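You operate a simulated robot arm through the tools that you are given. There is no shell and no other tool.

You are at the controls of a simulated two-armed robot. One attempt, no reset.

## Task
Soak the burnt blue dish clean in hot water, then drain the sink.
Fine: plug in, water over the dish, tap off; the plug goes back on the ledge. Set down upright: sink plug.
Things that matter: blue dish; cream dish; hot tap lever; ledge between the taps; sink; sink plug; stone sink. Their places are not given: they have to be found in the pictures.

It is judged by the outcome, as a careful person would: the job done as asked, and still so three seconds after it is handed in. It fails if anything else is knocked over, pushed out of place, dropped, spilled or broken.

## Robot
Two 7-joint arms with fingered hands on one trunk that stands fixed in place. Base frame: the origin is at the foot of the trunk, x ahead of it, y to its left, z up. Lengths are in m, angles in degrees, forces in N, time in s.
The left shoulder is at [0.058, 0.185, 1.192], the right one opposite. With the tool pointing down near the work surface each hand reaches from about 0.1 to 0.82 m from the base axis, measured 20 degrees to its own side. Payload 4 kg a hand.
The TCP of each hand is the grasp point between the finger pads, 0.026 m short of the fingertips. In the tool frame z runs along the fingers and y along their closing line. Largest opening 0.132 m; the body of the gripper starts 0.073 m behind the TCP. The gripper is a hand of 3 fingers: y runs from the thumb to the fingers, the wrist lies at [0, 0, -0.224] in the tool frame.
Orientation is told as [roll, pitch, yaw] about the base's x, y, z axes, in that order, counted from this pose: with the fingers straight down and closing along the base's y, the tool's x points along the base's -x, its y along +y and its z along -z.

## Interface
- The arms move only by the tool apply_moves. It takes "left_rows", "right_rows" or both (then of equal length, played together; a hand with none holds still); each is a list of rows, each an object of numbers (a shift or turn left out is 0): "x", "y", "z": the shift along the tool's x, y, z in m; "wx", "wy", "wz": the turn, a rotation vector about the tool's x, y, z in degrees. In form: [{"x": .., "y": .., "z": .., "wx": .., "wy": .., "wz": ..}, ...]. A call has 1 to 20 rows; each row is the pose to reach, as a shift and turn from the pose commanded when the call began, along the tool's axes at that moment. Each row takes 0.2 s and may step no farther than 0.05 m and 8.6 degrees from the row before; otherwise, the whole call is refused. A pose out of reach is approached as far as the arm can. The call stops where the force on the tool passes 80 N (or 10 N more than at its start, if that is more) or the arm is blocked; 0.2 s more then pass. In this call time passes only in rows, and 0.2 s behind the last. It gives the time, the measured TCP pose, the force on the tool (base axes), the opening and the grip force at its end, in the units of the frame above (readings bear some noise), with the torque about the TCP (base axes, N m) and any sound that the robot's microphone picked up.
- Cameras (640 x 400 px; columns grow to the right, rows downward): "scene" is now at [0.1466, 0.0548, 1.4268]; the picture's right is [0.70, -0.70, -0.10], its down [-0.39, -0.26, -0.88] and it looks along [0.60, 0.66, -0.46] (base axes); focal length 214 px, centre (320, 200). "left" rides on the left gripper at [-0.062, 0.003, -0.092] in its tool frame; the picture's right is [-0.05, -1.00, 0.00], its down [0.83, -0.04, -0.56] and it looks along [0.55, -0.03, 0.83] (tool axes); focal length 230 px, centre (320, 200). "right" rides on the right gripper at [0.061, 0.003, -0.092] in its tool frame; the picture's right is [-0.05, 1.00, 0.00], its down [-0.83, -0.04, -0.55] and it looks along [-0.55, -0.03, 0.83] (tool axes); focal length 230 px, centre (320, 200).
- snapshot(camera): a new picture of that camera. No time passes.
- lift_body(by): slides the trunk up (or, below 0, down) by that many m; the arms and the scene camera ride with it, the base frame stays. It gives what a move gives, with no picture.
- move_fingers(finger1, finger2, thumb_bend, hand): sets how far each is bent, from 0 (flat) to 1 (curled in); at 0.3 the hand is open as for a grip, at 0.7 the pads meet at the TCP. One left out holds its place. A second passes; each finger stops where it meets its share of the squeeze, and holds until it gets a number again. It is the only way to open and close the hand. It gives what a move gives, with no picture; readings hold the bend of each and the force on the fingers (four entries, about 0 where the hand has none), thumb and palm.
- aim_head(pan, tilt): turns the head with the scene camera to pan (to the left, within 86 degrees either way) and tilt (down, from -29 to 69), counted from straight ahead of the robot. It gives what a move gives.
- measure_at(camera, pixels): for up to 12 pixels [column, row] of the newest picture of that camera ("zoom" is the newest enlarged one), the place [x, y, z] in the base frame of the surface seen there, good to about 0.002 m, but the place of the scene camera against the robot may be out by one fixed shift of up to 0.018 m in any direction. No time passes.
- enlarge(camera, box): a new picture of the part [left, top, right, bottom] of that camera's present view, enlarged. No time passes.
- hand_in(): hands the job in; it is judged then, once.

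Leave the grippers open and the arms clear of the work at the hand-in unless told otherwise.

The tools are called after "Call:" as name(argument=value, ...) on one line, values as JSON. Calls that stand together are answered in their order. apply_moves: Moves the arms, as the interface text tells. Its arguments: {"type":"object","properties":{"left_rows":{"type":"array"},"right_rows":{"type":"array"}},"required":[]} The other tools are called the same way: lift_body (by) slides the trunk up or down; move_fingers (finger1, finger2, thumb_bend, hand) moves the fingers one by one; aim_head (pan, tilt) turns the head that bears the scene camera; snapshot (camera) takes a picture; measure_at (camera, pixels) gives the place of the surface under pixels of a picture; enlarge (camera, box) takes an enlarged picture of a part of a camera's view; hand_in () hands the job in.

At the start:

```text
clock: 0.0
left_position: [0.2832, 0.4326, 1.3887]
left_tcp_rot: [0.0, 0.0, 0.0]
left_contact_force: [-0.2, 0.6, 0.1]
left_moment: [-0.03, -0.04, 0.03]
left_width: 0.132
left_gripper_force: 0.0
left_shape: jaw
left_bend: [0.3, 0.3, 0.3]
left_finger forces: [0.0, 0.1, 0.0, 0.0, 0.1, 0.0]
right_position: [0.4807, 0.0885, 1.3502]
right_tcp_rot: [0.1, 0.0, 0.0]
right_contact_force: [-0.2, 0.1, -0.3]
right_moment: [0.01, 0.02, 0.01]
right_width: 0.1319
right_gripper_force: 0.0
right_shape: jaw
right_bend: [0.3, 0.3, 0.3]
right_finger forces: [0.0, 0.0, 0.1, 0.0, 0.1, 0.0]
trunk travel left (down, up): [-0.225, 0.237]
head pan, tilt: [45.2, 21.4]
```

scene: 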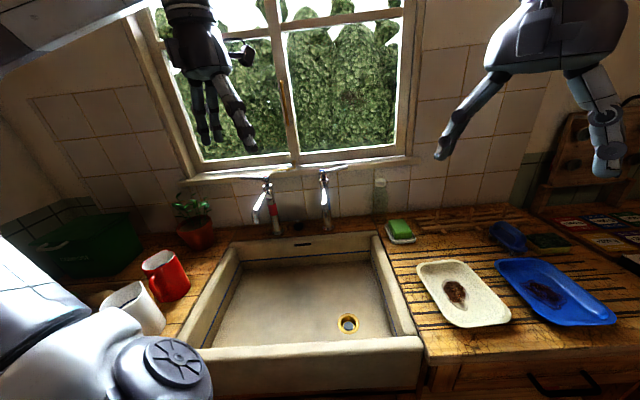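
right: 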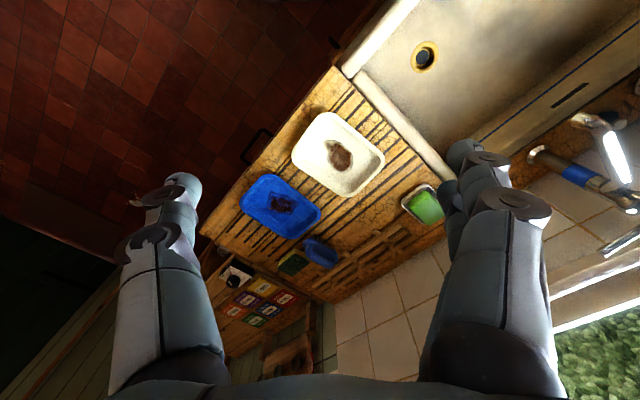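
left: 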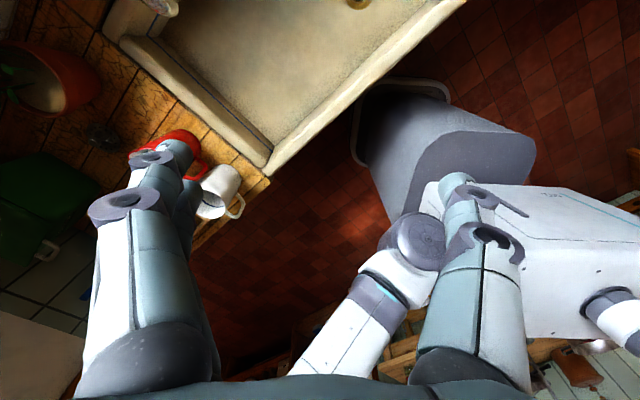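

I see a stone sink in the middle, two taps near columns 270 and 325 at row 200, a drain at (348,323), a cream dish at (462,293) and the blue dish at (555,290). I'll enlarge the tap area, the sink and the dishes to find the plug and the hot lever.

Call:
enlarge(camera="scene", box=[220, 150, 420, 275])

Call:
enlarge(camera="scene", box=[380, 180, 640, 342])

Call:
enlarge(camera="scene", box=[180, 225, 440, 388])

```text
3.20 times, centred on (320, 212) of scene
```

zoom: 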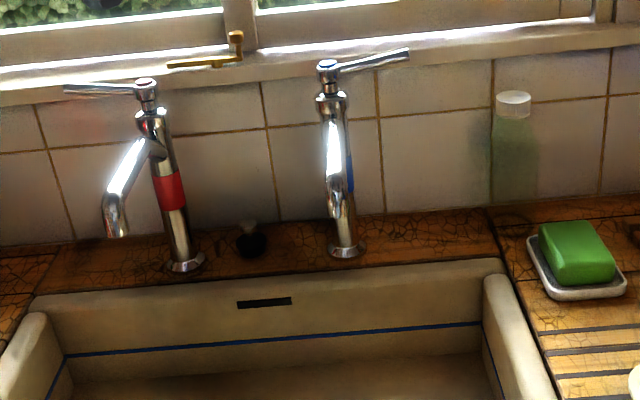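

```text
2.46 times, centred on (510, 261) of scene
```

zoom: 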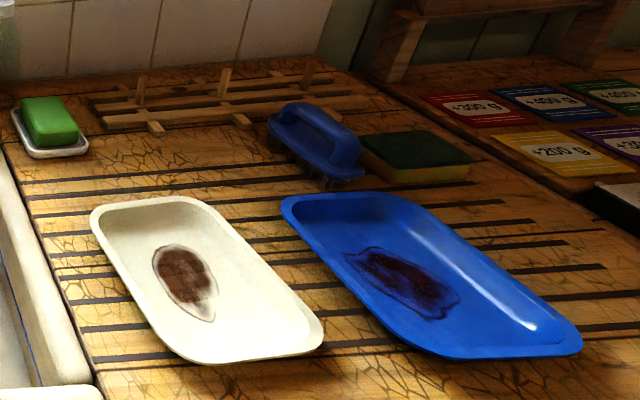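

```text
2.45 times, centred on (310, 306) of scene
```

zoom: 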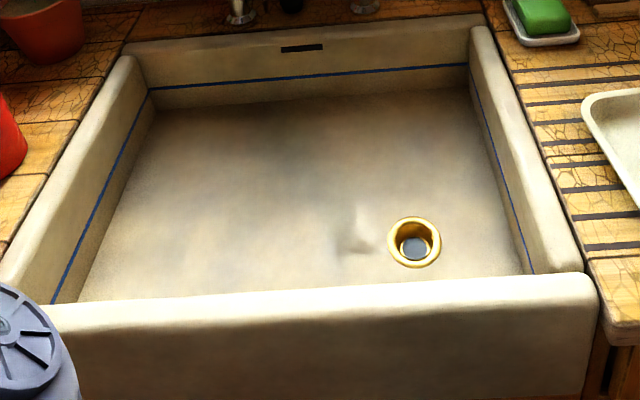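

The plug is the small dark thing on the ledge between the taps (near (299,224) in the scene). The hot tap is the left one, with a red band. I'll measure key points in both the scene and the right camera, which will also show the scene camera's shift.

Call:
measure_at(camera="scene", pixels=[[348, 323], [299, 225], [298, 220], [277, 232], [266, 177], [241, 178], [327, 228], [256, 220], [453, 293], [545, 291], [498, 262], [615, 322]])

Call:
measure_at(camera="right", pixels=[[425, 57], [340, 157], [281, 203], [249, 181], [319, 224], [243, 208], [295, 236], [266, 175], [422, 205], [384, 165], [293, 152], [325, 115]])

```text
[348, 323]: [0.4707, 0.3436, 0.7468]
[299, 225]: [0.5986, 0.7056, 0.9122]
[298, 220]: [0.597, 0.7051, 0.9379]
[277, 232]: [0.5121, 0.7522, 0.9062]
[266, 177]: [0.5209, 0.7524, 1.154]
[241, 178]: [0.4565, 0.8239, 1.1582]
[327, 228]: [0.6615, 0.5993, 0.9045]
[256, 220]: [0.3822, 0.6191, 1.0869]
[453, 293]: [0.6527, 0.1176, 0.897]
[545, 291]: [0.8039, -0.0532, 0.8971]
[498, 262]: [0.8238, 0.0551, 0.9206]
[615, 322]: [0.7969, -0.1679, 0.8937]
```

```text
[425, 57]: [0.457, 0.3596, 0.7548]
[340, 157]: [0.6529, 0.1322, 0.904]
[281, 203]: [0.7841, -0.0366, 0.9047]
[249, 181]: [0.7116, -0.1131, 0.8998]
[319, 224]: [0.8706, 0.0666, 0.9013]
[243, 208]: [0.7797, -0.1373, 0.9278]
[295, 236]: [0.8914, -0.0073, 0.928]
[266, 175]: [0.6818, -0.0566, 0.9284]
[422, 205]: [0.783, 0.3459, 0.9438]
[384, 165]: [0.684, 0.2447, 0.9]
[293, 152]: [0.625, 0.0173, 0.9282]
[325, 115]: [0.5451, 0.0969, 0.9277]
```

Right-camera readings suggest a scene shift of roughly [-0.013, +0.016, +0.008]. I'll enlarge the right camera around the dishes to see their outlines sharply.

Call:
enlarge(camera="right", box=[220, 90, 412, 250])

```text
2.50 times, centred on (316, 170) of right
```

zoom: 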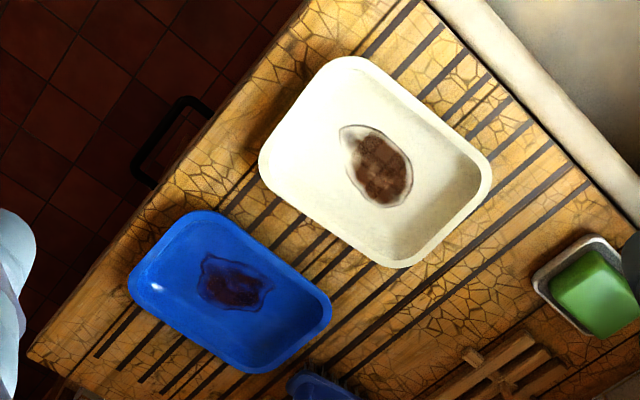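

Measuring rim and floor points of the blue dish and edge points of the cream dish in this enlargement.

Call:
measure_at(camera="zoom", pixels=[[157, 243], [190, 338], [294, 345], [268, 255], [132, 285], [200, 214], [328, 300], [245, 370], [230, 285], [180, 270], [280, 320], [250, 258]])

Call:
measure_at(camera="zoom", pixels=[[262, 165], [300, 105], [350, 60], [425, 105], [488, 172], [455, 220], [405, 264], [330, 222], [370, 170], [600, 295], [320, 384], [575, 160]])

```text
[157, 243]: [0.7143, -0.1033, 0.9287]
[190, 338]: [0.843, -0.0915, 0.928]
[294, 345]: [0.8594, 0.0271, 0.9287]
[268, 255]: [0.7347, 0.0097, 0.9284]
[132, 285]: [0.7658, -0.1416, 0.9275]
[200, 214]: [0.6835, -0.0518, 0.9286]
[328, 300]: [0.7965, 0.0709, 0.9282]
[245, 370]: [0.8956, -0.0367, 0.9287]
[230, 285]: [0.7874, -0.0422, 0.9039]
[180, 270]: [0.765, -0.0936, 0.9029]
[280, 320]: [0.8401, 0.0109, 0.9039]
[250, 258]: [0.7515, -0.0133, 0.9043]
```

```text
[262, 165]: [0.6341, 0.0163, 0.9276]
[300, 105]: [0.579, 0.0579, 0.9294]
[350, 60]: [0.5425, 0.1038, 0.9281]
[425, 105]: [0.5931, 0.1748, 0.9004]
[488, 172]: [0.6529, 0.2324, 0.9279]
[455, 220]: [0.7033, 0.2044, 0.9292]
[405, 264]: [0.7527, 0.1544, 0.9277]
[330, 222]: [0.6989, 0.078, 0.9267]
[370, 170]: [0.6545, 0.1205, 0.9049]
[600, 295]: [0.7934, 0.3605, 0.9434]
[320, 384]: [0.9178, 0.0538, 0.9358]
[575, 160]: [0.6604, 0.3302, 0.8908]
```

The blue dish spans about 0.15 × 0.20 m with its rim at z≈0.928. That is too wide for a full span grip, so I'll pinch the rim. Next I'll look closely at the plug (scene ~(298,223)), the hot tap with its lever, and the sink edges.

Call:
enlarge(camera="scene", box=[270, 200, 334, 240])

Call:
enlarge(camera="scene", box=[228, 168, 308, 218])

```text
10.00 times, centred on (302, 220) of scene
```

zoom: 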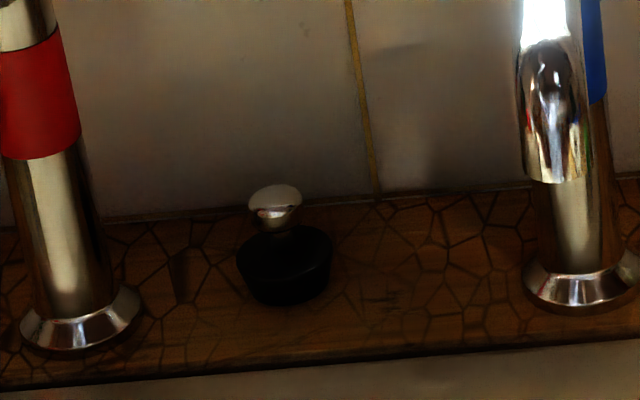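

```text
8.00 times, centred on (268, 193) of scene
```

zoom: 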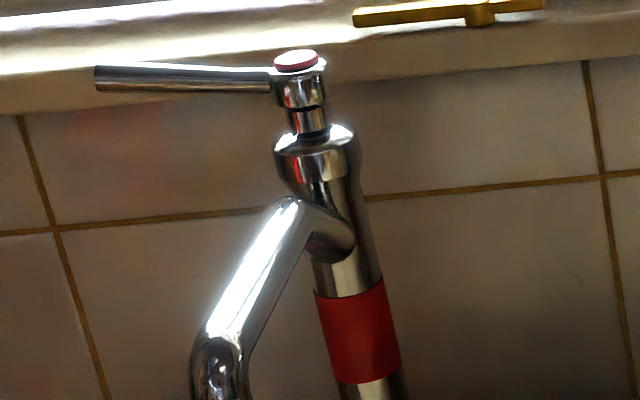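

The plug is a black rubber stopper with a chrome knob, standing on the ledge. The hot lever is a bar on top pointing left along the wall, so it should turn toward the front. I'll measure the tap, then the plug in a fresh enlargement.

Call:
measure_at(camera="zoom", pixels=[[100, 78], [180, 78], [262, 82], [297, 60], [300, 92], [320, 165], [355, 335], [210, 350], [215, 385], [300, 210], [500, 105], [450, 150]])

Call:
enlarge(camera="scene", box=[270, 200, 334, 240])

Call:
measure_at(camera="zoom", pixels=[[276, 190], [265, 215], [285, 222], [285, 265], [245, 265], [325, 265], [290, 303], [75, 320], [580, 270], [400, 330], [300, 365], [300, 160]])

```text
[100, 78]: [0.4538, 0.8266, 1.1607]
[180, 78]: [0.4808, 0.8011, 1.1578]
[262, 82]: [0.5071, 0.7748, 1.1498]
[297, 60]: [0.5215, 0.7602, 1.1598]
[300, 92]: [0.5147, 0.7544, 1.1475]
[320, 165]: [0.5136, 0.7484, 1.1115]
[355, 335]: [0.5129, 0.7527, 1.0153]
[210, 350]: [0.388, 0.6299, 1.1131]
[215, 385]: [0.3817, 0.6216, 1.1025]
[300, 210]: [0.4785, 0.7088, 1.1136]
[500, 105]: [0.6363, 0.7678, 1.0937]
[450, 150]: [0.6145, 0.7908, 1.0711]
```

```text
10.00 times, centred on (302, 220) of scene
```

zoom: 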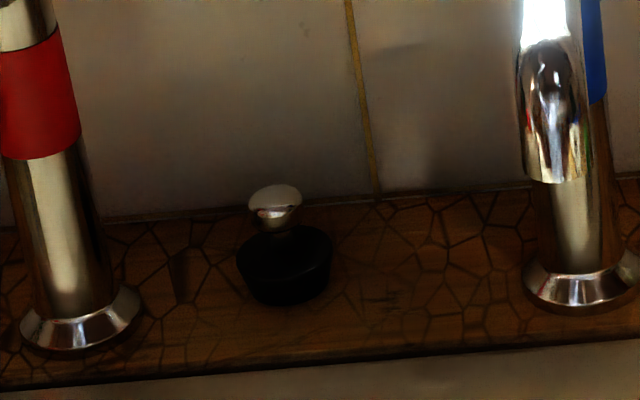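

```text
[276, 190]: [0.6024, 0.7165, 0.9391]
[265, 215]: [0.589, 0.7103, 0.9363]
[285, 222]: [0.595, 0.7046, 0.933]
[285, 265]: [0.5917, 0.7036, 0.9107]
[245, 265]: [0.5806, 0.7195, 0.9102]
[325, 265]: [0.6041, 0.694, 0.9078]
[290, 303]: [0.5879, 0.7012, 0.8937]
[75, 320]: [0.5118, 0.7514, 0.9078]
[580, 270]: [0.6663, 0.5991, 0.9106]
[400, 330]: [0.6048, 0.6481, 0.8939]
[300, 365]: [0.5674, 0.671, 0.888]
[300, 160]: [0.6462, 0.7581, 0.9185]
```

Plug knob top is at about z 0.94 (scene frame) and its body is about 0.04 m across. The lever is about 0.09 m long. Next I'll measure the sink's inside, its rim, the blue fill line and the overflow slot.

Call:
enlarge(camera="scene", box=[180, 225, 440, 388])

Call:
measure_at(camera="zoom", pixels=[[528, 262], [473, 90], [160, 115], [85, 295], [505, 178], [300, 79], [330, 290], [540, 170], [75, 170], [302, 48], [302, 38], [300, 200]])

Call:
measure_at(camera="zoom", pixels=[[414, 218], [414, 250], [390, 242], [440, 242], [414, 266], [355, 230], [320, 240], [560, 290], [130, 75], [480, 40], [200, 40], [600, 300]])

```text
2.45 times, centred on (310, 306) of scene
```

zoom: 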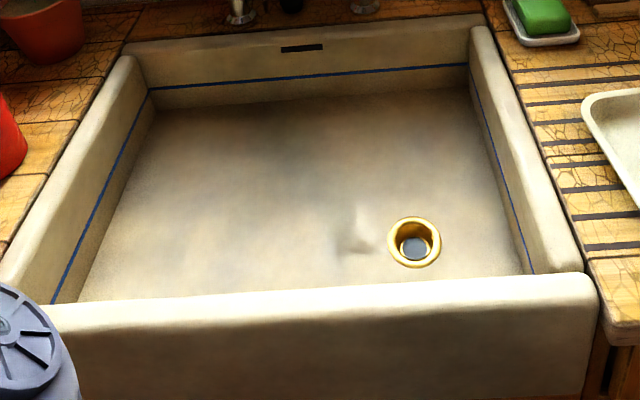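

```text
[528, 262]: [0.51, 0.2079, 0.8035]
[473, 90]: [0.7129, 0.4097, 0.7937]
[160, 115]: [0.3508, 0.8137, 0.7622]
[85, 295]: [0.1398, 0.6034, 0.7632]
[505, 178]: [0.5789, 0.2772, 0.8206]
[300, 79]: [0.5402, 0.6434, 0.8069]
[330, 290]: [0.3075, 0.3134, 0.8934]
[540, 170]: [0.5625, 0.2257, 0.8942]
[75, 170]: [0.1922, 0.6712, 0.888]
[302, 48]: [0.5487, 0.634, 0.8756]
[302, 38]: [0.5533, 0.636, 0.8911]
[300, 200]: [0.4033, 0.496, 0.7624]
```

```text
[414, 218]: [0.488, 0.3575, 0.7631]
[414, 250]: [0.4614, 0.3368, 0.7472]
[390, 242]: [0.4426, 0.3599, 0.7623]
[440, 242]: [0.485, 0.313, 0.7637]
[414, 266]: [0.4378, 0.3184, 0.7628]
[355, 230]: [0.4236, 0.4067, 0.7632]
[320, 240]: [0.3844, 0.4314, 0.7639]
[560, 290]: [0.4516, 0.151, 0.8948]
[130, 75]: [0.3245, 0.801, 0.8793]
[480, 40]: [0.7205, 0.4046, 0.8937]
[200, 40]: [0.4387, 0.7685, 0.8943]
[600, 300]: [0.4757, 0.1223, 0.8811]
```

In the scene frame the sink floor is at z≈0.763, the rim at ≈0.894 and the blue line at ≈0.81, so a fill to the line covers a dish 0.03 m high. The drain centre is near (0.45, 0.354) after correction. Next I'll bring the right hand, turned 45° to match the bench, above the front edge of the blue dish for a closer look.

Call:
apply_moves(right_rows=[{"x": -0.024, "y": -0.02, "z": 0.02, "wz": 4.5}, {"x": -0.048, "y": -0.04, "z": 0.04, "wz": 9}, {"x": -0.072, "y": -0.06, "z": 0.06, "wz": 13.5}, {"x": -0.096, "y": -0.08, "z": 0.08, "wz": 18}, {"x": -0.12, "y": -0.1, "z": 0.1, "wz": 22.5}, {"x": -0.144, "y": -0.12, "z": 0.12, "wz": 27}, {"x": -0.168, "y": -0.14, "z": 0.14, "wz": 31.5}, {"x": -0.192, "y": -0.16, "z": 0.16, "wz": 36}, {"x": -0.216, "y": -0.18, "z": 0.18, "wz": 40.5}, {"x": -0.239, "y": -0.1985, "z": 0.2, "wz": 45}])

Call:
snapshot(camera="right")

Call:
snapshot(camera="scene")

```text
clock: 2.2
left_position: [0.2848, 0.433, 1.3872]
left_tcp_rot: [0.0, 0.1, 0.0]
left_contact_force: [0.1, 0.1, -0.5]
left_moment: [0.01, 0.05, -0.05]
left_width: 0.1321
left_gripper_force: 0.1
left_shape: jaw
left_bend: [0.3, 0.3, 0.3]
left_finger forces: [0.0, 0.1, 0.0, 0.1, 0.1, 0.0]
right_position: [0.7204, -0.1106, 1.1503]
right_tcp_rot: [-0.1, 0.1, -45.1]
right_contact_force: [0.5, 0.5, 0.3]
right_moment: [-0.02, 0.02, -0.01]
right_width: 0.1321
right_gripper_force: 0.0
right_shape: jaw
right_bend: [0.3, 0.3, 0.3]
right_finger forces: [0.0, 0.0, 0.0, 0.0, 0.1, 0.0]
trunk travel left (down, up): [-0.225, 0.237]
head pan, tilt: [45.2, 21.4]
```

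```text
taken
```

right: 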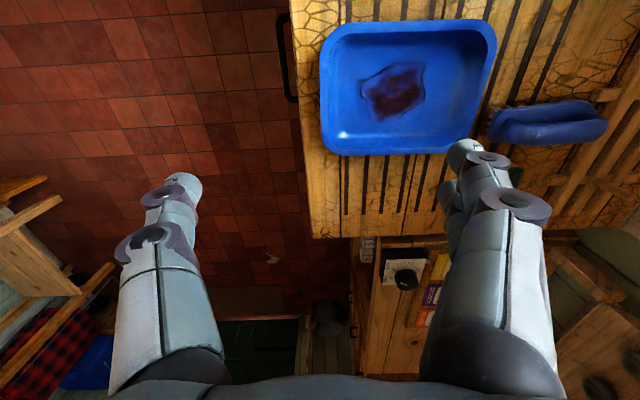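

```text
taken
```

scene: 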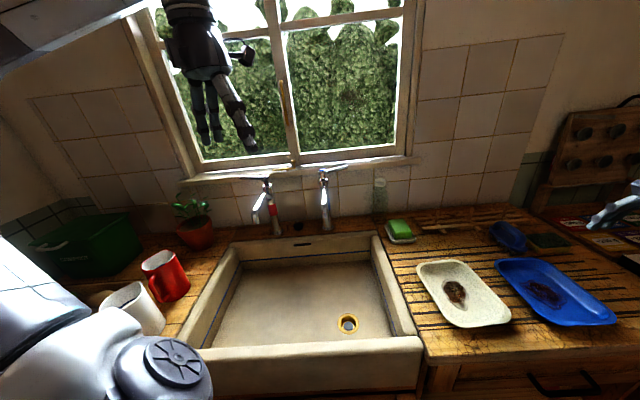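

The blue dish fills (320–497, 22–155) in the right view. I'll enlarge it and measure its walls and rim precisely.

Call:
enlarge(camera="right", box=[304, 10, 512, 140])

Call:
measure_at(camera="zoom", pixels=[[50, 200], [60, 200], [75, 200], [90, 200], [300, 35], [300, 48], [320, 200], [52, 300], [60, 100], [590, 100], [530, 200], [555, 200]])

```text
3.08 times, centred on (408, 75) of right
```

zoom: 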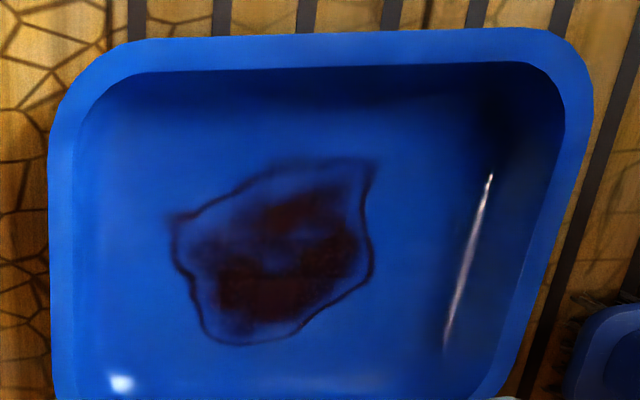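

```text
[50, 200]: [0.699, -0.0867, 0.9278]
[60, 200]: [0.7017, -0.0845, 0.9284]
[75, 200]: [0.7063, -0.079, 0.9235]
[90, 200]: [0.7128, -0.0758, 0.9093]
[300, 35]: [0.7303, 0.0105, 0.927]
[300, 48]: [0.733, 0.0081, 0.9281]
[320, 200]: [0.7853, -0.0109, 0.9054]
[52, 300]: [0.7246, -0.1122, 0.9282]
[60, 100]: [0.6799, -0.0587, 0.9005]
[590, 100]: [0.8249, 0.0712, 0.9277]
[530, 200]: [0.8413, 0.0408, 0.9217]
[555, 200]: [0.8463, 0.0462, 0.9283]
```

The dish has an 8 mm rim at z 0.928 with steep walls. Its left edge is at about (0.732, 0.010), its front edge at v≈0.433, and it is aligned with the bench. The left arm can reach its left edge, and it also serves the sink best. So I'll send the right hand back out of the way and bring the left hand, yawed 45°, above that left edge.

Call:
apply_moves(left_rows=[{"x": -0.0304, "y": -0.0287, "z": 0.0144, "wz": -3.46}, {"x": -0.0608, "y": -0.0574, "z": 0.0288, "wz": -6.92}, {"x": -0.0911, "y": -0.0861, "z": 0.0432, "wz": -10.38}, {"x": -0.1215, "y": -0.1148, "z": 0.0575, "wz": -13.85}, {"x": -0.1519, "y": -0.1435, "z": 0.0719, "wz": -17.3}, {"x": -0.1823, "y": -0.1722, "z": 0.0863, "wz": -20.77}, {"x": -0.2127, "y": -0.2008, "z": 0.1007, "wz": -24.23}, {"x": -0.2431, "y": -0.2295, "z": 0.1151, "wz": -27.7}, {"x": -0.2735, "y": -0.2582, "z": 0.1295, "wz": -31.15}, {"x": -0.3038, "y": -0.2869, "z": 0.1438, "wz": -34.6}, {"x": -0.3342, "y": -0.3156, "z": 0.1582, "wz": -38.08}, {"x": -0.3646, "y": -0.3443, "z": 0.1726, "wz": -41.5}, {"x": -0.395, "y": -0.373, "z": 0.187, "wz": -45}], right_rows=[{"x": 0.0016, "y": -0.0278, "z": -0.0077}, {"x": 0.0032, "y": -0.0555, "z": -0.0154}, {"x": 0.0048, "y": -0.0833, "z": -0.0231}, {"x": 0.0065, "y": -0.1111, "z": -0.0308}, {"x": 0.0081, "y": -0.1388, "z": -0.0385}, {"x": 0.0097, "y": -0.1666, "z": -0.0462}, {"x": 0.0113, "y": -0.1944, "z": -0.0538}, {"x": 0.0129, "y": -0.2222, "z": -0.0615}, {"x": 0.0145, "y": -0.2499, "z": -0.0692}, {"x": 0.0162, "y": -0.2777, "z": -0.0769}, {"x": 0.0178, "y": -0.3055, "z": -0.0846}, {"x": 0.0194, "y": -0.3332, "z": -0.0923}, {"x": 0.021, "y": -0.361, "z": -0.1}])

Call:
snapshot(camera="left")

Call:
snapshot(camera="scene")

```text
clock: 5.0
left_position: [0.5736, 0.1542, 1.2018]
left_tcp_rot: [0.0, -0.1, 42.1]
left_contact_force: [0.1, 0.3, 0.9]
left_moment: [-0.01, -0.01, -0.07]
left_width: 0.1318
left_gripper_force: 0.3
left_shape: jaw
left_bend: [0.3, 0.3, 0.3]
left_finger forces: [0.0, 0.0, 0.1, 0.1, 0.1, 0.0]
left hand out of reach, approached as far as the arm can: row 10, 11, 12, 13
right_position: [0.4473, -0.3513, 1.2502]
right_tcp_rot: [0.1, 0.0, -45.0]
right_contact_force: [0.1, 0.4, -1.4]
right_moment: [0.0, -0.03, 0.0]
right_width: 0.1318
right_gripper_force: 0.2
right_shape: jaw
right_bend: [0.3, 0.3, 0.3]
right_finger forces: [0.1, 0.0, 0.0, 0.1, 0.0, 0.1]
trunk travel left (down, up): [-0.225, 0.237]
head pan, tilt: [45.2, 21.4]
```

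```text
taken
```

left: 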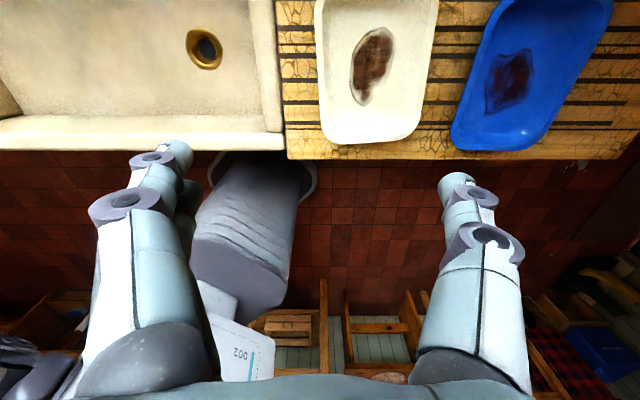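

```text
taken
```

scene: 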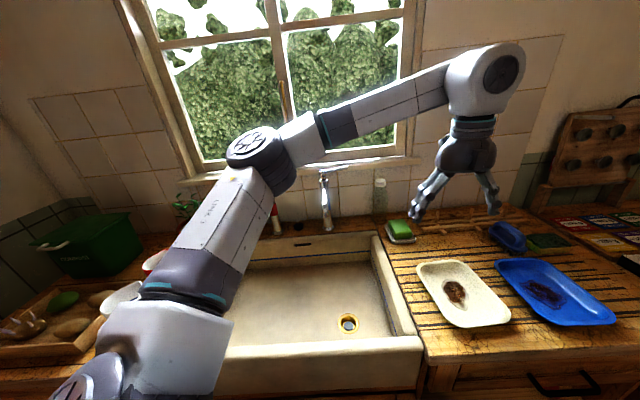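

The left arm stopped short at (0.574, 0.154, 1.20), yaw 42, which looks like a wrist limit rather than distance. I'll turn it the other way (negative yaw) in place to learn its usable range.

Call:
apply_moves(left_rows=[{"wz": 8.5}, {"wz": 17}, {"wz": 25.5}, {"wz": 34}, {"wz": 42.5}, {"wz": 51}, {"wz": 59.5}, {"wz": 68}, {"wz": 76.5}, {"wz": 85}, {"wz": 93.5}, {"wz": 102}])

```text
clock: 7.6
left_position: [0.5751, 0.155, 1.202]
left_tcp_rot: [0.0, 0.0, -60.2]
left_contact_force: [-0.4, 0.2, -0.8]
left_moment: [0.0, -0.02, 0.01]
left_width: 0.1318
left_gripper_force: 0.2
left_shape: jaw
left_bend: [0.3, 0.3, 0.3]
left_finger forces: [0.1, 0.1, 0.0, 0.0, 0.0, 0.0]
right_position: [0.4482, -0.3492, 1.2496]
right_tcp_rot: [0.0, 0.0, -45.0]
right_contact_force: [0.3, -0.3, -0.8]
right_moment: [-0.02, 0.0, 0.02]
right_width: 0.1319
right_gripper_force: 0.1
right_shape: jaw
right_bend: [0.3, 0.3, 0.3]
right_finger forces: [0.0, 0.0, 0.0, 0.1, 0.0, 0.0]
trunk travel left (down, up): [-0.225, 0.237]
head pan, tilt: [45.2, 21.4]
```

Turning that way works (yaw −60 now). I'll continue to −135, which also lines the closing line up with the wall direction and puts the camera on the robot's side of the hand.

Call:
apply_moves(left_rows=[{"wz": 8.3}, {"wz": 16.6}, {"wz": 24.9}, {"wz": 33.2}, {"wz": 41.5}, {"wz": 49.8}, {"wz": 58.1}, {"wz": 66.4}, {"wz": 74.8}])

Call:
snapshot(camera="left")

Call:
snapshot(camera="scene")

```text
clock: 9.6
left_position: [0.5318, 0.1272, 1.1987]
left_tcp_rot: [0.1, 0.3, -134.3]
left_contact_force: [-0.8, -1.1, 0.0]
left_moment: [-0.02, -0.02, 0.01]
left_width: 0.1318
left_gripper_force: 0.0
left_shape: jaw
left_bend: [0.3, 0.3, 0.3]
left_finger forces: [0.0, 0.0, 0.1, 0.1, 0.0, 0.0]
left hand out of reach, approached as far as the arm can: row 8, 9
right_position: [0.4475, -0.3515, 1.2499]
right_tcp_rot: [0.0, 0.0, -44.9]
right_contact_force: [-0.5, -0.8, 0.0]
right_moment: [-0.02, -0.03, 0.03]
right_width: 0.1321
right_gripper_force: 0.0
right_shape: jaw
right_bend: [0.3, 0.3, 0.3]
right_finger forces: [0.1, 0.0, 0.1, 0.0, 0.1, 0.0]
trunk travel left (down, up): [-0.225, 0.237]
head pan, tilt: [45.2, 21.4]
```

```text
taken
```

left: 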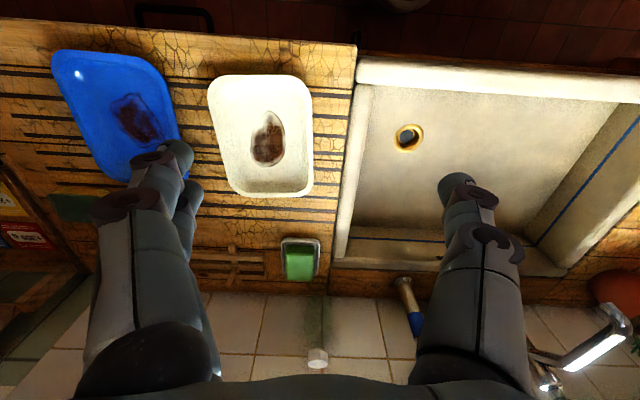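

```text
taken
```

scene: 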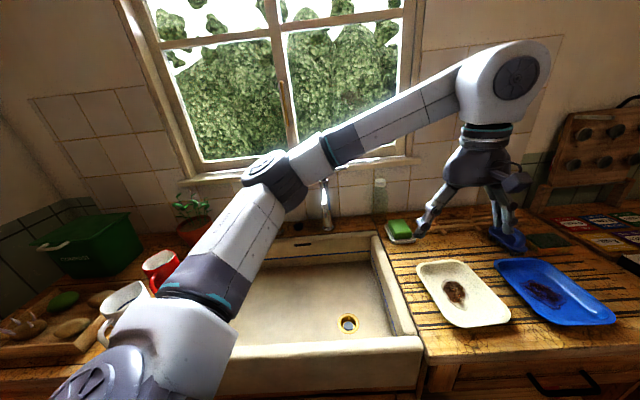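

The left wrist seems limited to roughly −127…+45° relative to its reach direction. So the right hand will do the dish, gripping its left edge at yaw 45, and the left hand will do the plug and tap. First I'll bring the left hand away to the left and high.

Call:
apply_moves(left_rows=[{"x": 0.0072, "y": -0.0364, "z": -0.0125, "wz": -8.4}, {"x": 0.0144, "y": -0.0728, "z": -0.025, "wz": -16.8}, {"x": 0.0216, "y": -0.1091, "z": -0.0375, "wz": -25.2}, {"x": 0.0288, "y": -0.1455, "z": -0.05, "wz": -33.6}, {"x": 0.0359, "y": -0.1819, "z": -0.0625, "wz": -42}, {"x": 0.0431, "y": -0.2183, "z": -0.075, "wz": -50.4}, {"x": 0.0503, "y": -0.2546, "z": -0.0875, "wz": -58.8}, {"x": 0.0575, "y": -0.291, "z": -0.1, "wz": -67.2}, {"x": 0.0647, "y": -0.3274, "z": -0.1125, "wz": -75.6}, {"x": 0.0719, "y": -0.3638, "z": -0.125, "wz": -84}, {"x": 0.0791, "y": -0.4001, "z": -0.1375, "wz": -92.4}, {"x": 0.0863, "y": -0.4365, "z": -0.15, "wz": -100.8}, {"x": 0.0934, "y": -0.4729, "z": -0.1625, "wz": -109.2}, {"x": 0.1006, "y": -0.5093, "z": -0.175, "wz": -117.6}, {"x": 0.1078, "y": -0.5456, "z": -0.1875, "wz": -126}, {"x": 0.115, "y": -0.582, "z": -0.2, "wz": -134.4}])

Call:
snapshot(camera="scene")

```text
clock: 13.0
left_position: [0.2075, 0.6253, 1.3859]
left_tcp_rot: [0.0, -0.1, -0.3]
left_contact_force: [-0.1, 0.6, -0.2]
left_moment: [0.01, 0.04, 0.01]
left_width: 0.1319
left_gripper_force: 0.1
left_shape: jaw
left_bend: [0.3, 0.3, 0.3]
left_finger forces: [0.0, 0.0, 0.1, 0.0, 0.1, 0.0]
left hand out of reach, approached as far as the arm can: row 16
right_position: [0.4485, -0.3493, 1.2511]
right_tcp_rot: [0.0, 0.0, -45.1]
right_contact_force: [0.8, 0.3, 1.0]
right_moment: [-0.04, 0.02, 0.06]
right_width: 0.1321
right_gripper_force: 0.1
right_shape: jaw
right_bend: [0.3, 0.3, 0.3]
right_finger forces: [0.0, 0.0, 0.0, 0.0, 0.0, 0.1]
trunk travel left (down, up): [-0.225, 0.237]
head pan, tilt: [45.2, 21.4]
```

```text
taken
```

scene: 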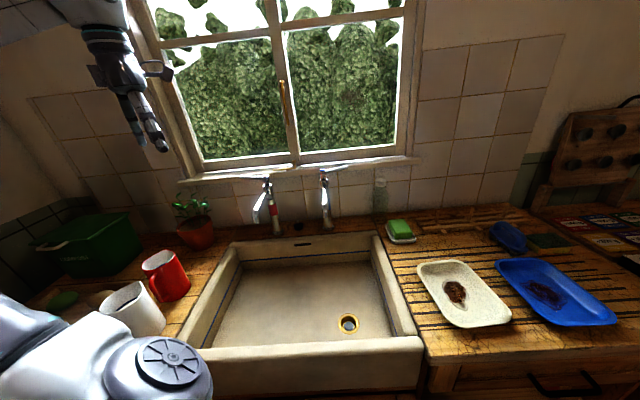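

The scene is clear. Now the right hand moves above the blue dish's left edge at yaw 45, to about (0.716, 0.033, 1.10).

Call:
apply_moves(right_rows=[{"x": 0.0068, "y": 0.0383, "z": 0.0125, "wz": -7.5}, {"x": 0.0135, "y": 0.0766, "z": 0.025, "wz": -15}, {"x": 0.0203, "y": 0.1149, "z": 0.0375, "wz": -22.5}, {"x": 0.027, "y": 0.1532, "z": 0.05, "wz": -30}, {"x": 0.0338, "y": 0.1915, "z": 0.0625, "wz": -37.5}, {"x": 0.0405, "y": 0.2299, "z": 0.075, "wz": -45}, {"x": 0.0473, "y": 0.2682, "z": 0.0875, "wz": -52.5}, {"x": 0.054, "y": 0.3065, "z": 0.1, "wz": -60}, {"x": 0.0608, "y": 0.3448, "z": 0.1125, "wz": -67.5}, {"x": 0.0675, "y": 0.3831, "z": 0.125, "wz": -75}, {"x": 0.0743, "y": 0.4214, "z": 0.1375, "wz": -82.5}, {"x": 0.081, "y": 0.4597, "z": 0.15, "wz": -90}])

Call:
snapshot(camera="right")

Call:
snapshot(camera="scene")

```text
clock: 15.6
left_position: [0.204, 0.6319, 1.3812]
left_tcp_rot: [-0.4, -0.2, -0.4]
left_contact_force: [0.1, 1.5, -0.4]
left_moment: [-0.15, 0.0, 0.02]
left_width: 0.132
left_gripper_force: 0.0
left_shape: jaw
left_bend: [0.3, 0.3, 0.3]
left_finger forces: [0.0, 0.2, 0.0, 0.0, 0.0, 0.0]
right_position: [0.7047, 0.0358, 1.1032]
right_tcp_rot: [-0.7, 0.1, 44.9]
right_contact_force: [0.8, -2.8, 1.2]
right_moment: [0.31, 0.07, 0.01]
right_width: 0.1318
right_gripper_force: 0.0
right_shape: jaw
right_bend: [0.3, 0.3, 0.3]
right_finger forces: [0.1, 0.0, 0.1, 0.0, 0.0, 0.0]
right hand out of reach, approached as far as the arm can: row 12
trunk travel left (down, up): [-0.225, 0.237]
head pan, tilt: [45.2, 21.4]
```

```text
taken
```

right: 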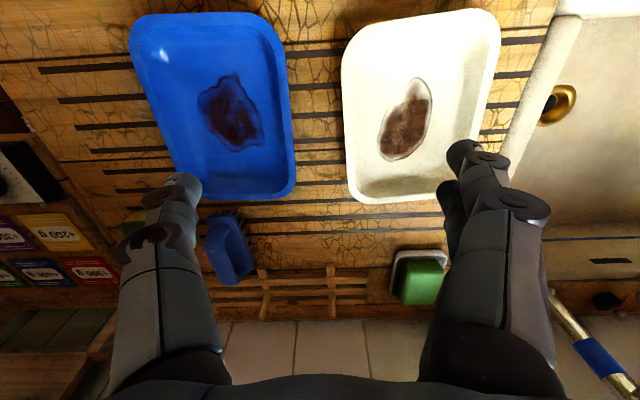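

```text
taken
```

scene: 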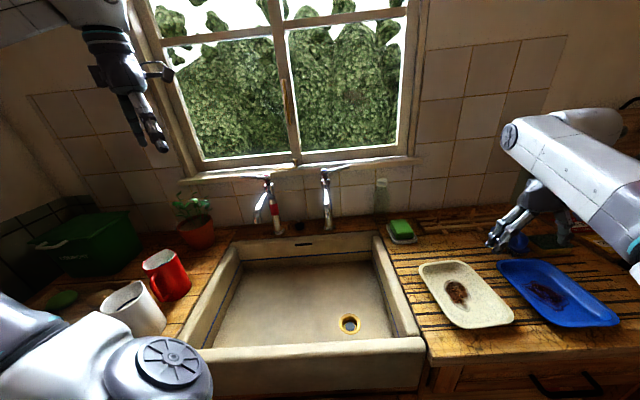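

The right hand is at (0.705, 0.036, 1.10), at the edge of its vertical reach, so I'll lean it 20° with the wrist back toward the sink side. In the same move I'll lower it to z≈1.02, then half-close the fingers.

Call:
apply_moves(right_rows=[{"z": 0.016, "wx": 4}, {"z": 0.032, "wx": 8}, {"z": 0.048, "wx": 12}, {"z": 0.064, "wx": 16}, {"z": 0.08, "wx": 20}])

Call:
move_fingers(hand="right", finger1=0.5, finger2=0.5, thumb_bend=0.5)

Call:
snapshot(camera="right")

```text
clock: 16.8
left_position: [0.2073, 0.6225, 1.3856]
left_tcp_rot: [0.1, -0.1, -0.4]
left_contact_force: [0.1, -0.2, -0.2]
left_moment: [0.01, 0.01, 0.03]
left_width: 0.1319
left_gripper_force: 0.1
left_shape: jaw
left_bend: [0.3, 0.3, 0.3]
left_finger forces: [0.1, 0.0, 0.0, 0.1, 0.0, 0.0]
right_position: [0.7053, 0.0316, 1.0192]
right_tcp_rot: [-20.1, 0.0, 44.9]
right_contact_force: [-0.1, -0.1, -1.3]
right_moment: [0.01, -0.03, 0.0]
right_width: 0.1323
right_gripper_force: 0.0
right_shape: jaw
right_bend: [0.3, 0.3, 0.3]
right_finger forces: [0.0, 0.1, 0.0, 0.1, 0.0, 0.1]
right hand out of reach, approached as far as the arm can: row 1
trunk travel left (down, up): [-0.225, 0.237]
head pan, tilt: [45.2, 21.4]
```

```text
clock: 17.8
left_position: [0.2085, 0.6218, 1.3872]
left_tcp_rot: [0.0, -0.1, -0.3]
left_contact_force: [-0.6, 0.5, -0.2]
left_moment: [0.01, 0.0, 0.01]
left_width: 0.1319
left_gripper_force: 0.1
left_shape: jaw
left_bend: [0.3, 0.3, 0.3]
left_finger forces: [0.0, 0.0, 0.1, 0.0, 0.0, 0.0]
right_position: [0.7057, 0.0301, 1.0198]
right_tcp_rot: [-20.0, 0.0, 45.0]
right_contact_force: [-0.2, 0.0, 0.9]
right_moment: [0.0, 0.02, -0.03]
right_width: 0.0686
right_gripper_force: 0.1
right_shape: fingers
right_bend: [0.5, 0.5, 0.5]
right_finger forces: [0.1, 0.1, 0.1, 0.1, 0.0, 0.1]
trunk travel left (down, up): [-0.225, 0.237]
head pan, tilt: [45.2, 21.4]
```

```text
taken
```

right: 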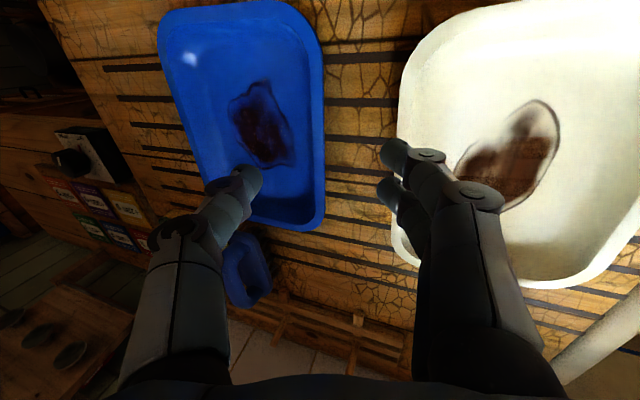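

The fingers are at 0.5 with an opening of 0.069. I'll re-measure the dish's left rim (around (320,100–200)) from this near view and the gap to the cream dish.

Call:
enlarge(camera="right", box=[220, 40, 420, 240])

Call:
measure_at(camera="right", pixels=[[316, 80], [321, 120], [323, 160], [323, 200], [312, 160], [304, 160], [292, 160], [402, 120], [398, 200], [360, 160], [318, 20], [280, 229]])

```text
2.00 times, centred on (320, 140) of right
```

zoom: 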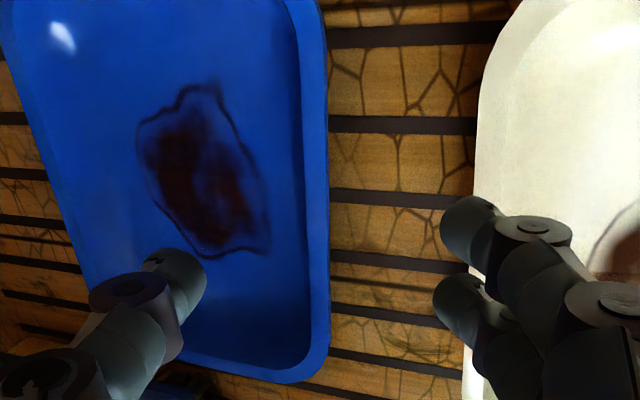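

```text
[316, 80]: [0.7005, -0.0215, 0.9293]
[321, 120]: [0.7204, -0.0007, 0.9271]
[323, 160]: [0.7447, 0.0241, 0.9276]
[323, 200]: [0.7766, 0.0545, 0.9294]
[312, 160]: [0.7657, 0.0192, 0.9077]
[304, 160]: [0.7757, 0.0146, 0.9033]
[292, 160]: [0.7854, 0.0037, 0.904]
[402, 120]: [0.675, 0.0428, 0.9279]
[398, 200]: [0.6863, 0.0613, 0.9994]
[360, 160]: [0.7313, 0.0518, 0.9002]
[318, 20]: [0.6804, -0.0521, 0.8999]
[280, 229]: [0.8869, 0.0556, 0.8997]
```

From here the rim's outer left edge sits at u≈0.5095 (x−y over √2), with the rim top at 0.928, the worktop at 0.900 and the wall leaning about 29°. I'll advance along the tool toward the grip point (0.739, 0.014, 0.932), stopping partway for a check.

Call:
apply_moves(right_rows=[{"x": -0.004, "y": -0.0012, "z": 0.02}, {"x": -0.008, "y": -0.0024, "z": 0.04}, {"x": -0.0121, "y": -0.0036, "z": 0.06}])

Call:
snapshot(camera="right")

```text
clock: 18.6
left_position: [0.2096, 0.6243, 1.3853]
left_tcp_rot: [0.0, -0.1, -0.4]
left_contact_force: [-0.3, 0.1, 0.8]
left_moment: [-0.05, -0.01, 0.02]
left_width: 0.132
left_gripper_force: 0.0
left_shape: jaw
left_bend: [0.3, 0.3, 0.3]
left_finger forces: [0.0, 0.0, 0.0, 0.1, 0.0, 0.0]
right_position: [0.7321, 0.0234, 0.9647]
right_tcp_rot: [-19.9, 0.2, 45.1]
right_contact_force: [-0.3, 0.1, 0.0]
right_moment: [0.02, 0.01, 0.01]
right_width: 0.0682
right_gripper_force: 0.0
right_shape: fingers
right_bend: [0.5, 0.5, 0.5]
right_finger forces: [0.0, 0.0, 0.0, 0.0, 0.0, 0.0]
trunk travel left (down, up): [-0.225, 0.237]
head pan, tilt: [45.2, 21.4]
```

```text
taken
```

right: 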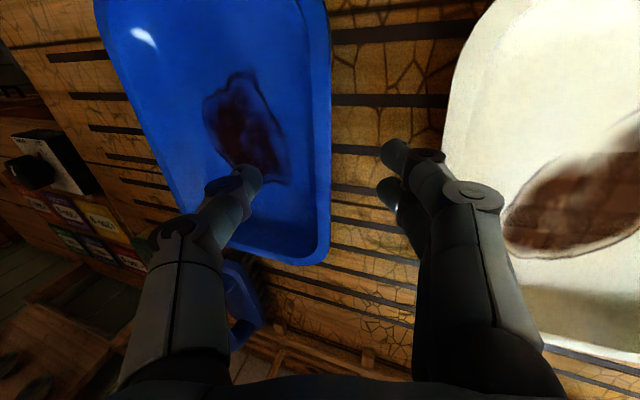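

The fingers straddle the left rim: thumb inside at (245,178), fingers outside at (395,155). I'll advance the last 0.034 m.

Call:
apply_moves(right_rows=[{"z": 0.012, "x": 0.0006}, {"z": 0.024, "x": 0.0012}, {"z": 0.034, "x": 0.0017}])

Call:
snapshot(camera="right")

Call:
enlarge(camera="scene", box=[400, 170, 640, 340])

```text
clock: 19.4
left_position: [0.1997, 0.6261, 1.3869]
left_tcp_rot: [0.1, -0.5, -0.3]
left_contact_force: [-0.1, 0.4, -0.1]
left_moment: [0.01, 0.0, 0.01]
left_width: 0.132
left_gripper_force: 0.0
left_shape: jaw
left_bend: [0.3, 0.3, 0.3]
left_finger forces: [0.1, 0.0, 0.0, 0.0, 0.1, 0.0]
right_position: [0.7344, 0.0195, 0.9434]
right_tcp_rot: [-20.5, -0.7, 45.4]
right_contact_force: [-9.2, 10.4, 45.7]
right_moment: [1.24, 1.38, -0.05]
right_width: 0.0648
right_gripper_force: 23.3
right_shape: fingers
right_bend: [0.57, 0.56, 0.5]
right_finger forces: [25.6, 21.0, 0.0, 0.1, 0.1, 0.0]
trunk travel left (down, up): [-0.225, 0.237]
head pan, tilt: [45.2, 21.4]
```

```text
taken
```

right: 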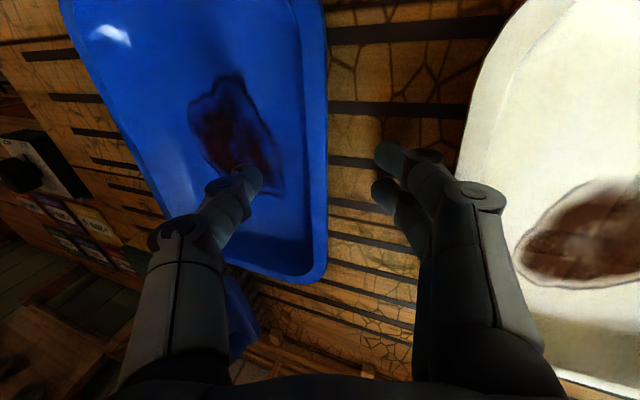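

```text
2.35 times, centred on (520, 255) of scene
```

zoom: 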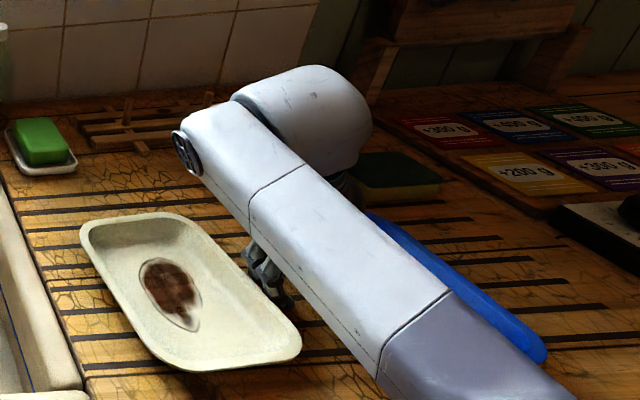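

The outside fingers touched the worktop (46 N up at z 0.943) because the lean plus the wide opening put them too low. I'll back off 0.03 m and cut the lean to 8°, adding a small 8° forward tilt for reach. Then I'll close the fingers a bit more before going in again.

Call:
apply_moves(right_rows=[{"z": -0.015}, {"z": -0.03}, {"y": -0.005, "z": -0.028, "wx": -6, "wy": -4}, {"y": -0.0098, "z": -0.0264, "wx": -12, "wy": -8}])

Call:
move_fingers(hand="right", finger1=0.58, finger2=0.58, thumb_bend=0.58)

Call:
snapshot(camera="right")

```text
clock: 20.4
left_position: [0.2088, 0.623, 1.3866]
left_tcp_rot: [0.1, 0.0, -0.4]
left_contact_force: [0.5, -0.1, 0.3]
left_moment: [-0.02, 0.02, 0.03]
left_width: 0.1318
left_gripper_force: 0.0
left_shape: jaw
left_bend: [0.3, 0.3, 0.3]
left_finger forces: [0.1, 0.0, 0.0, 0.0, 0.0, 0.1]
right_position: [0.7386, 0.0116, 0.9583]
right_tcp_rot: [-7.9, -7.8, 46.9]
right_contact_force: [0.0, -0.8, -0.5]
right_moment: [0.02, -0.01, -0.02]
right_width: 0.0679
right_gripper_force: 0.1
right_shape: fingers
right_bend: [0.5, 0.5, 0.5]
right_finger forces: [0.0, 0.0, 0.1, 0.1, 0.1, 0.1]
trunk travel left (down, up): [-0.225, 0.237]
head pan, tilt: [45.2, 21.4]
```

```text
clock: 21.4
left_position: [0.2078, 0.6222, 1.3859]
left_tcp_rot: [-0.1, -0.1, -0.4]
left_contact_force: [0.0, 0.5, 0.4]
left_moment: [0.0, 0.01, 0.0]
left_width: 0.1318
left_gripper_force: 0.1
left_shape: jaw
left_bend: [0.3, 0.3, 0.3]
left_finger forces: [0.0, 0.0, 0.0, 0.0, 0.0, 0.1]
right_position: [0.7378, 0.0141, 0.96]
right_tcp_rot: [-8.0, -7.8, 46.9]
right_contact_force: [0.3, 0.1, -0.1]
right_moment: [0.02, 0.01, 0.03]
right_width: 0.0453
right_gripper_force: 0.0
right_shape: fingers
right_bend: [0.57, 0.57, 0.57]
right_finger forces: [0.0, 0.0, 0.0, 0.0, 0.0, 0.0]
trunk travel left (down, up): [-0.225, 0.237]
head pan, tilt: [45.2, 21.4]
```

```text
taken
```

right: 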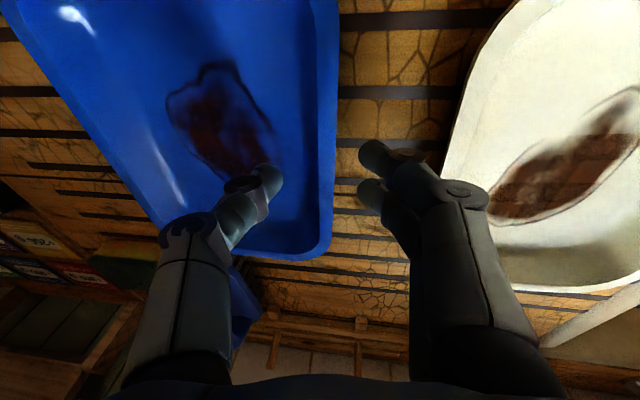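

The thumb (265,180) and fingers (370,165) straddle the rim at column ~325. I'll lower straight down 0.022 m to z≈0.938.

Call:
apply_moves(right_rows=[{"x": 0.001, "y": 0.001, "z": 0.0072}, {"x": 0.002, "y": 0.002, "z": 0.0144}, {"x": 0.003, "y": 0.0031, "z": 0.0216}])

```text
clock: 22.2
left_position: [0.2078, 0.6245, 1.3867]
left_tcp_rot: [0.0, -0.1, -0.4]
left_contact_force: [0.2, -0.2, 0.1]
left_moment: [0.01, -0.04, 0.02]
left_width: 0.1316
left_gripper_force: 0.1
left_shape: jaw
left_bend: [0.3, 0.3, 0.3]
left_finger forces: [0.0, 0.0, 0.0, 0.0, 0.1, 0.0]
right_position: [0.7377, 0.0145, 0.938]
right_tcp_rot: [-8.2, -7.7, 46.9]
right_contact_force: [-0.2, 0.9, 2.9]
right_moment: [0.02, 0.05, 0.0]
right_width: 0.0445
right_gripper_force: 0.8
right_shape: fingers
right_bend: [0.57, 0.57, 0.57]
right_finger forces: [1.6, 0.0, 0.1, 0.0, 0.0, 0.1]
trunk travel left (down, up): [-0.225, 0.237]
head pan, tilt: [45.2, 21.4]
```

There is a light touch (1.6 N) on finger 1, so the height is right. I'll close gently to 0.64 first to see how the contacts develop.

Call:
move_fingers(hand="right", finger1=0.64, finger2=0.64, thumb_bend=0.64)

Call:
snapshot(camera="right")

```text
clock: 23.2
left_position: [0.2086, 0.6226, 1.386]
left_tcp_rot: [0.0, -0.1, -0.5]
left_contact_force: [0.8, 0.0, 0.1]
left_moment: [-0.01, 0.04, 0.01]
left_width: 0.1318
left_gripper_force: 0.1
left_shape: jaw
left_bend: [0.3, 0.3, 0.3]
left_finger forces: [0.0, 0.1, 0.0, 0.0, 0.0, 0.0]
right_position: [0.7378, 0.0147, 0.9381]
right_tcp_rot: [-8.1, -7.7, 47.0]
right_contact_force: [0.0, 0.2, 0.6]
right_moment: [-0.02, -0.03, -0.02]
right_width: 0.0231
right_gripper_force: 0.0
right_shape: fingers
right_bend: [0.64, 0.64, 0.64]
right_finger forces: [0.1, 0.0, 0.0, 0.0, 0.1, 0.0]
trunk travel left (down, up): [-0.225, 0.237]
head pan, tilt: [45.2, 21.4]
```

```text
taken
```

right: 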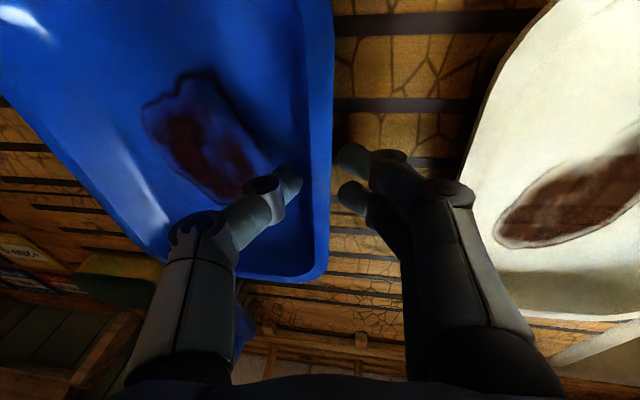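

There's no contact yet at an opening of 0.023. I'll lower another 4.5 mm for a deeper hold, then close.

Call:
apply_moves(right_rows=[{"x": 0.0006, "y": 0.0006, "z": 0.0044}])

Call:
move_fingers(hand="right", finger1=0.8, finger2=0.8, thumb_bend=0.8)

Call:
snapshot(camera="right")

```text
clock: 23.6
left_position: [0.2082, 0.6236, 1.386]
left_tcp_rot: [0.0, 0.0, -0.4]
left_contact_force: [-0.4, 0.5, 0.4]
left_moment: [0.01, -0.02, 0.0]
left_width: 0.132
left_gripper_force: 0.1
left_shape: jaw
left_bend: [0.3, 0.3, 0.3]
left_finger forces: [0.1, 0.0, 0.0, 0.1, 0.1, 0.0]
right_position: [0.7391, 0.0148, 0.9345]
right_tcp_rot: [-8.1, -7.8, 46.9]
right_contact_force: [-0.1, 0.1, 3.2]
right_moment: [0.01, 0.05, 0.03]
right_width: 0.0227
right_gripper_force: 0.8
right_shape: fingers
right_bend: [0.64, 0.64, 0.64]
right_finger forces: [1.7, 0.0, 0.0, 0.0, 0.0, 0.0]
trunk travel left (down, up): [-0.225, 0.237]
head pan, tilt: [45.2, 21.4]
```

```text
clock: 24.6
left_position: [0.2098, 0.6221, 1.3854]
left_tcp_rot: [0.0, -0.1, -0.4]
left_contact_force: [-1.4, 0.0, 0.3]
left_moment: [-0.01, -0.01, 0.02]
left_width: 0.1319
left_gripper_force: 0.0
left_shape: jaw
left_bend: [0.3, 0.3, 0.3]
left_finger forces: [0.0, 0.1, 0.0, 0.1, 0.1, 0.0]
right_position: [0.7393, 0.0146, 0.9335]
right_tcp_rot: [-8.1, -7.7, 46.9]
right_contact_force: [0.5, -0.4, 0.6]
right_moment: [-0.08, -0.1, -0.05]
right_width: 0.0036
right_gripper_force: 19.1
right_shape: fingers
right_bend: [0.76, 0.76, 0.73]
right_finger forces: [9.7, 9.5, 0.0, 0.0, 19.6, 0.1]
trunk travel left (down, up): [-0.225, 0.237]
head pan, tilt: [45.2, 21.4]
```

```text
taken
```

right: 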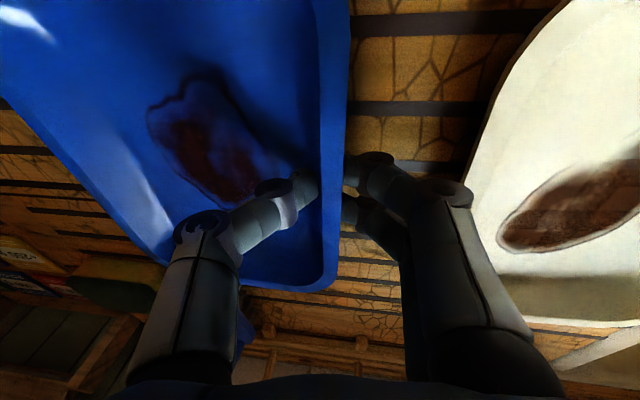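

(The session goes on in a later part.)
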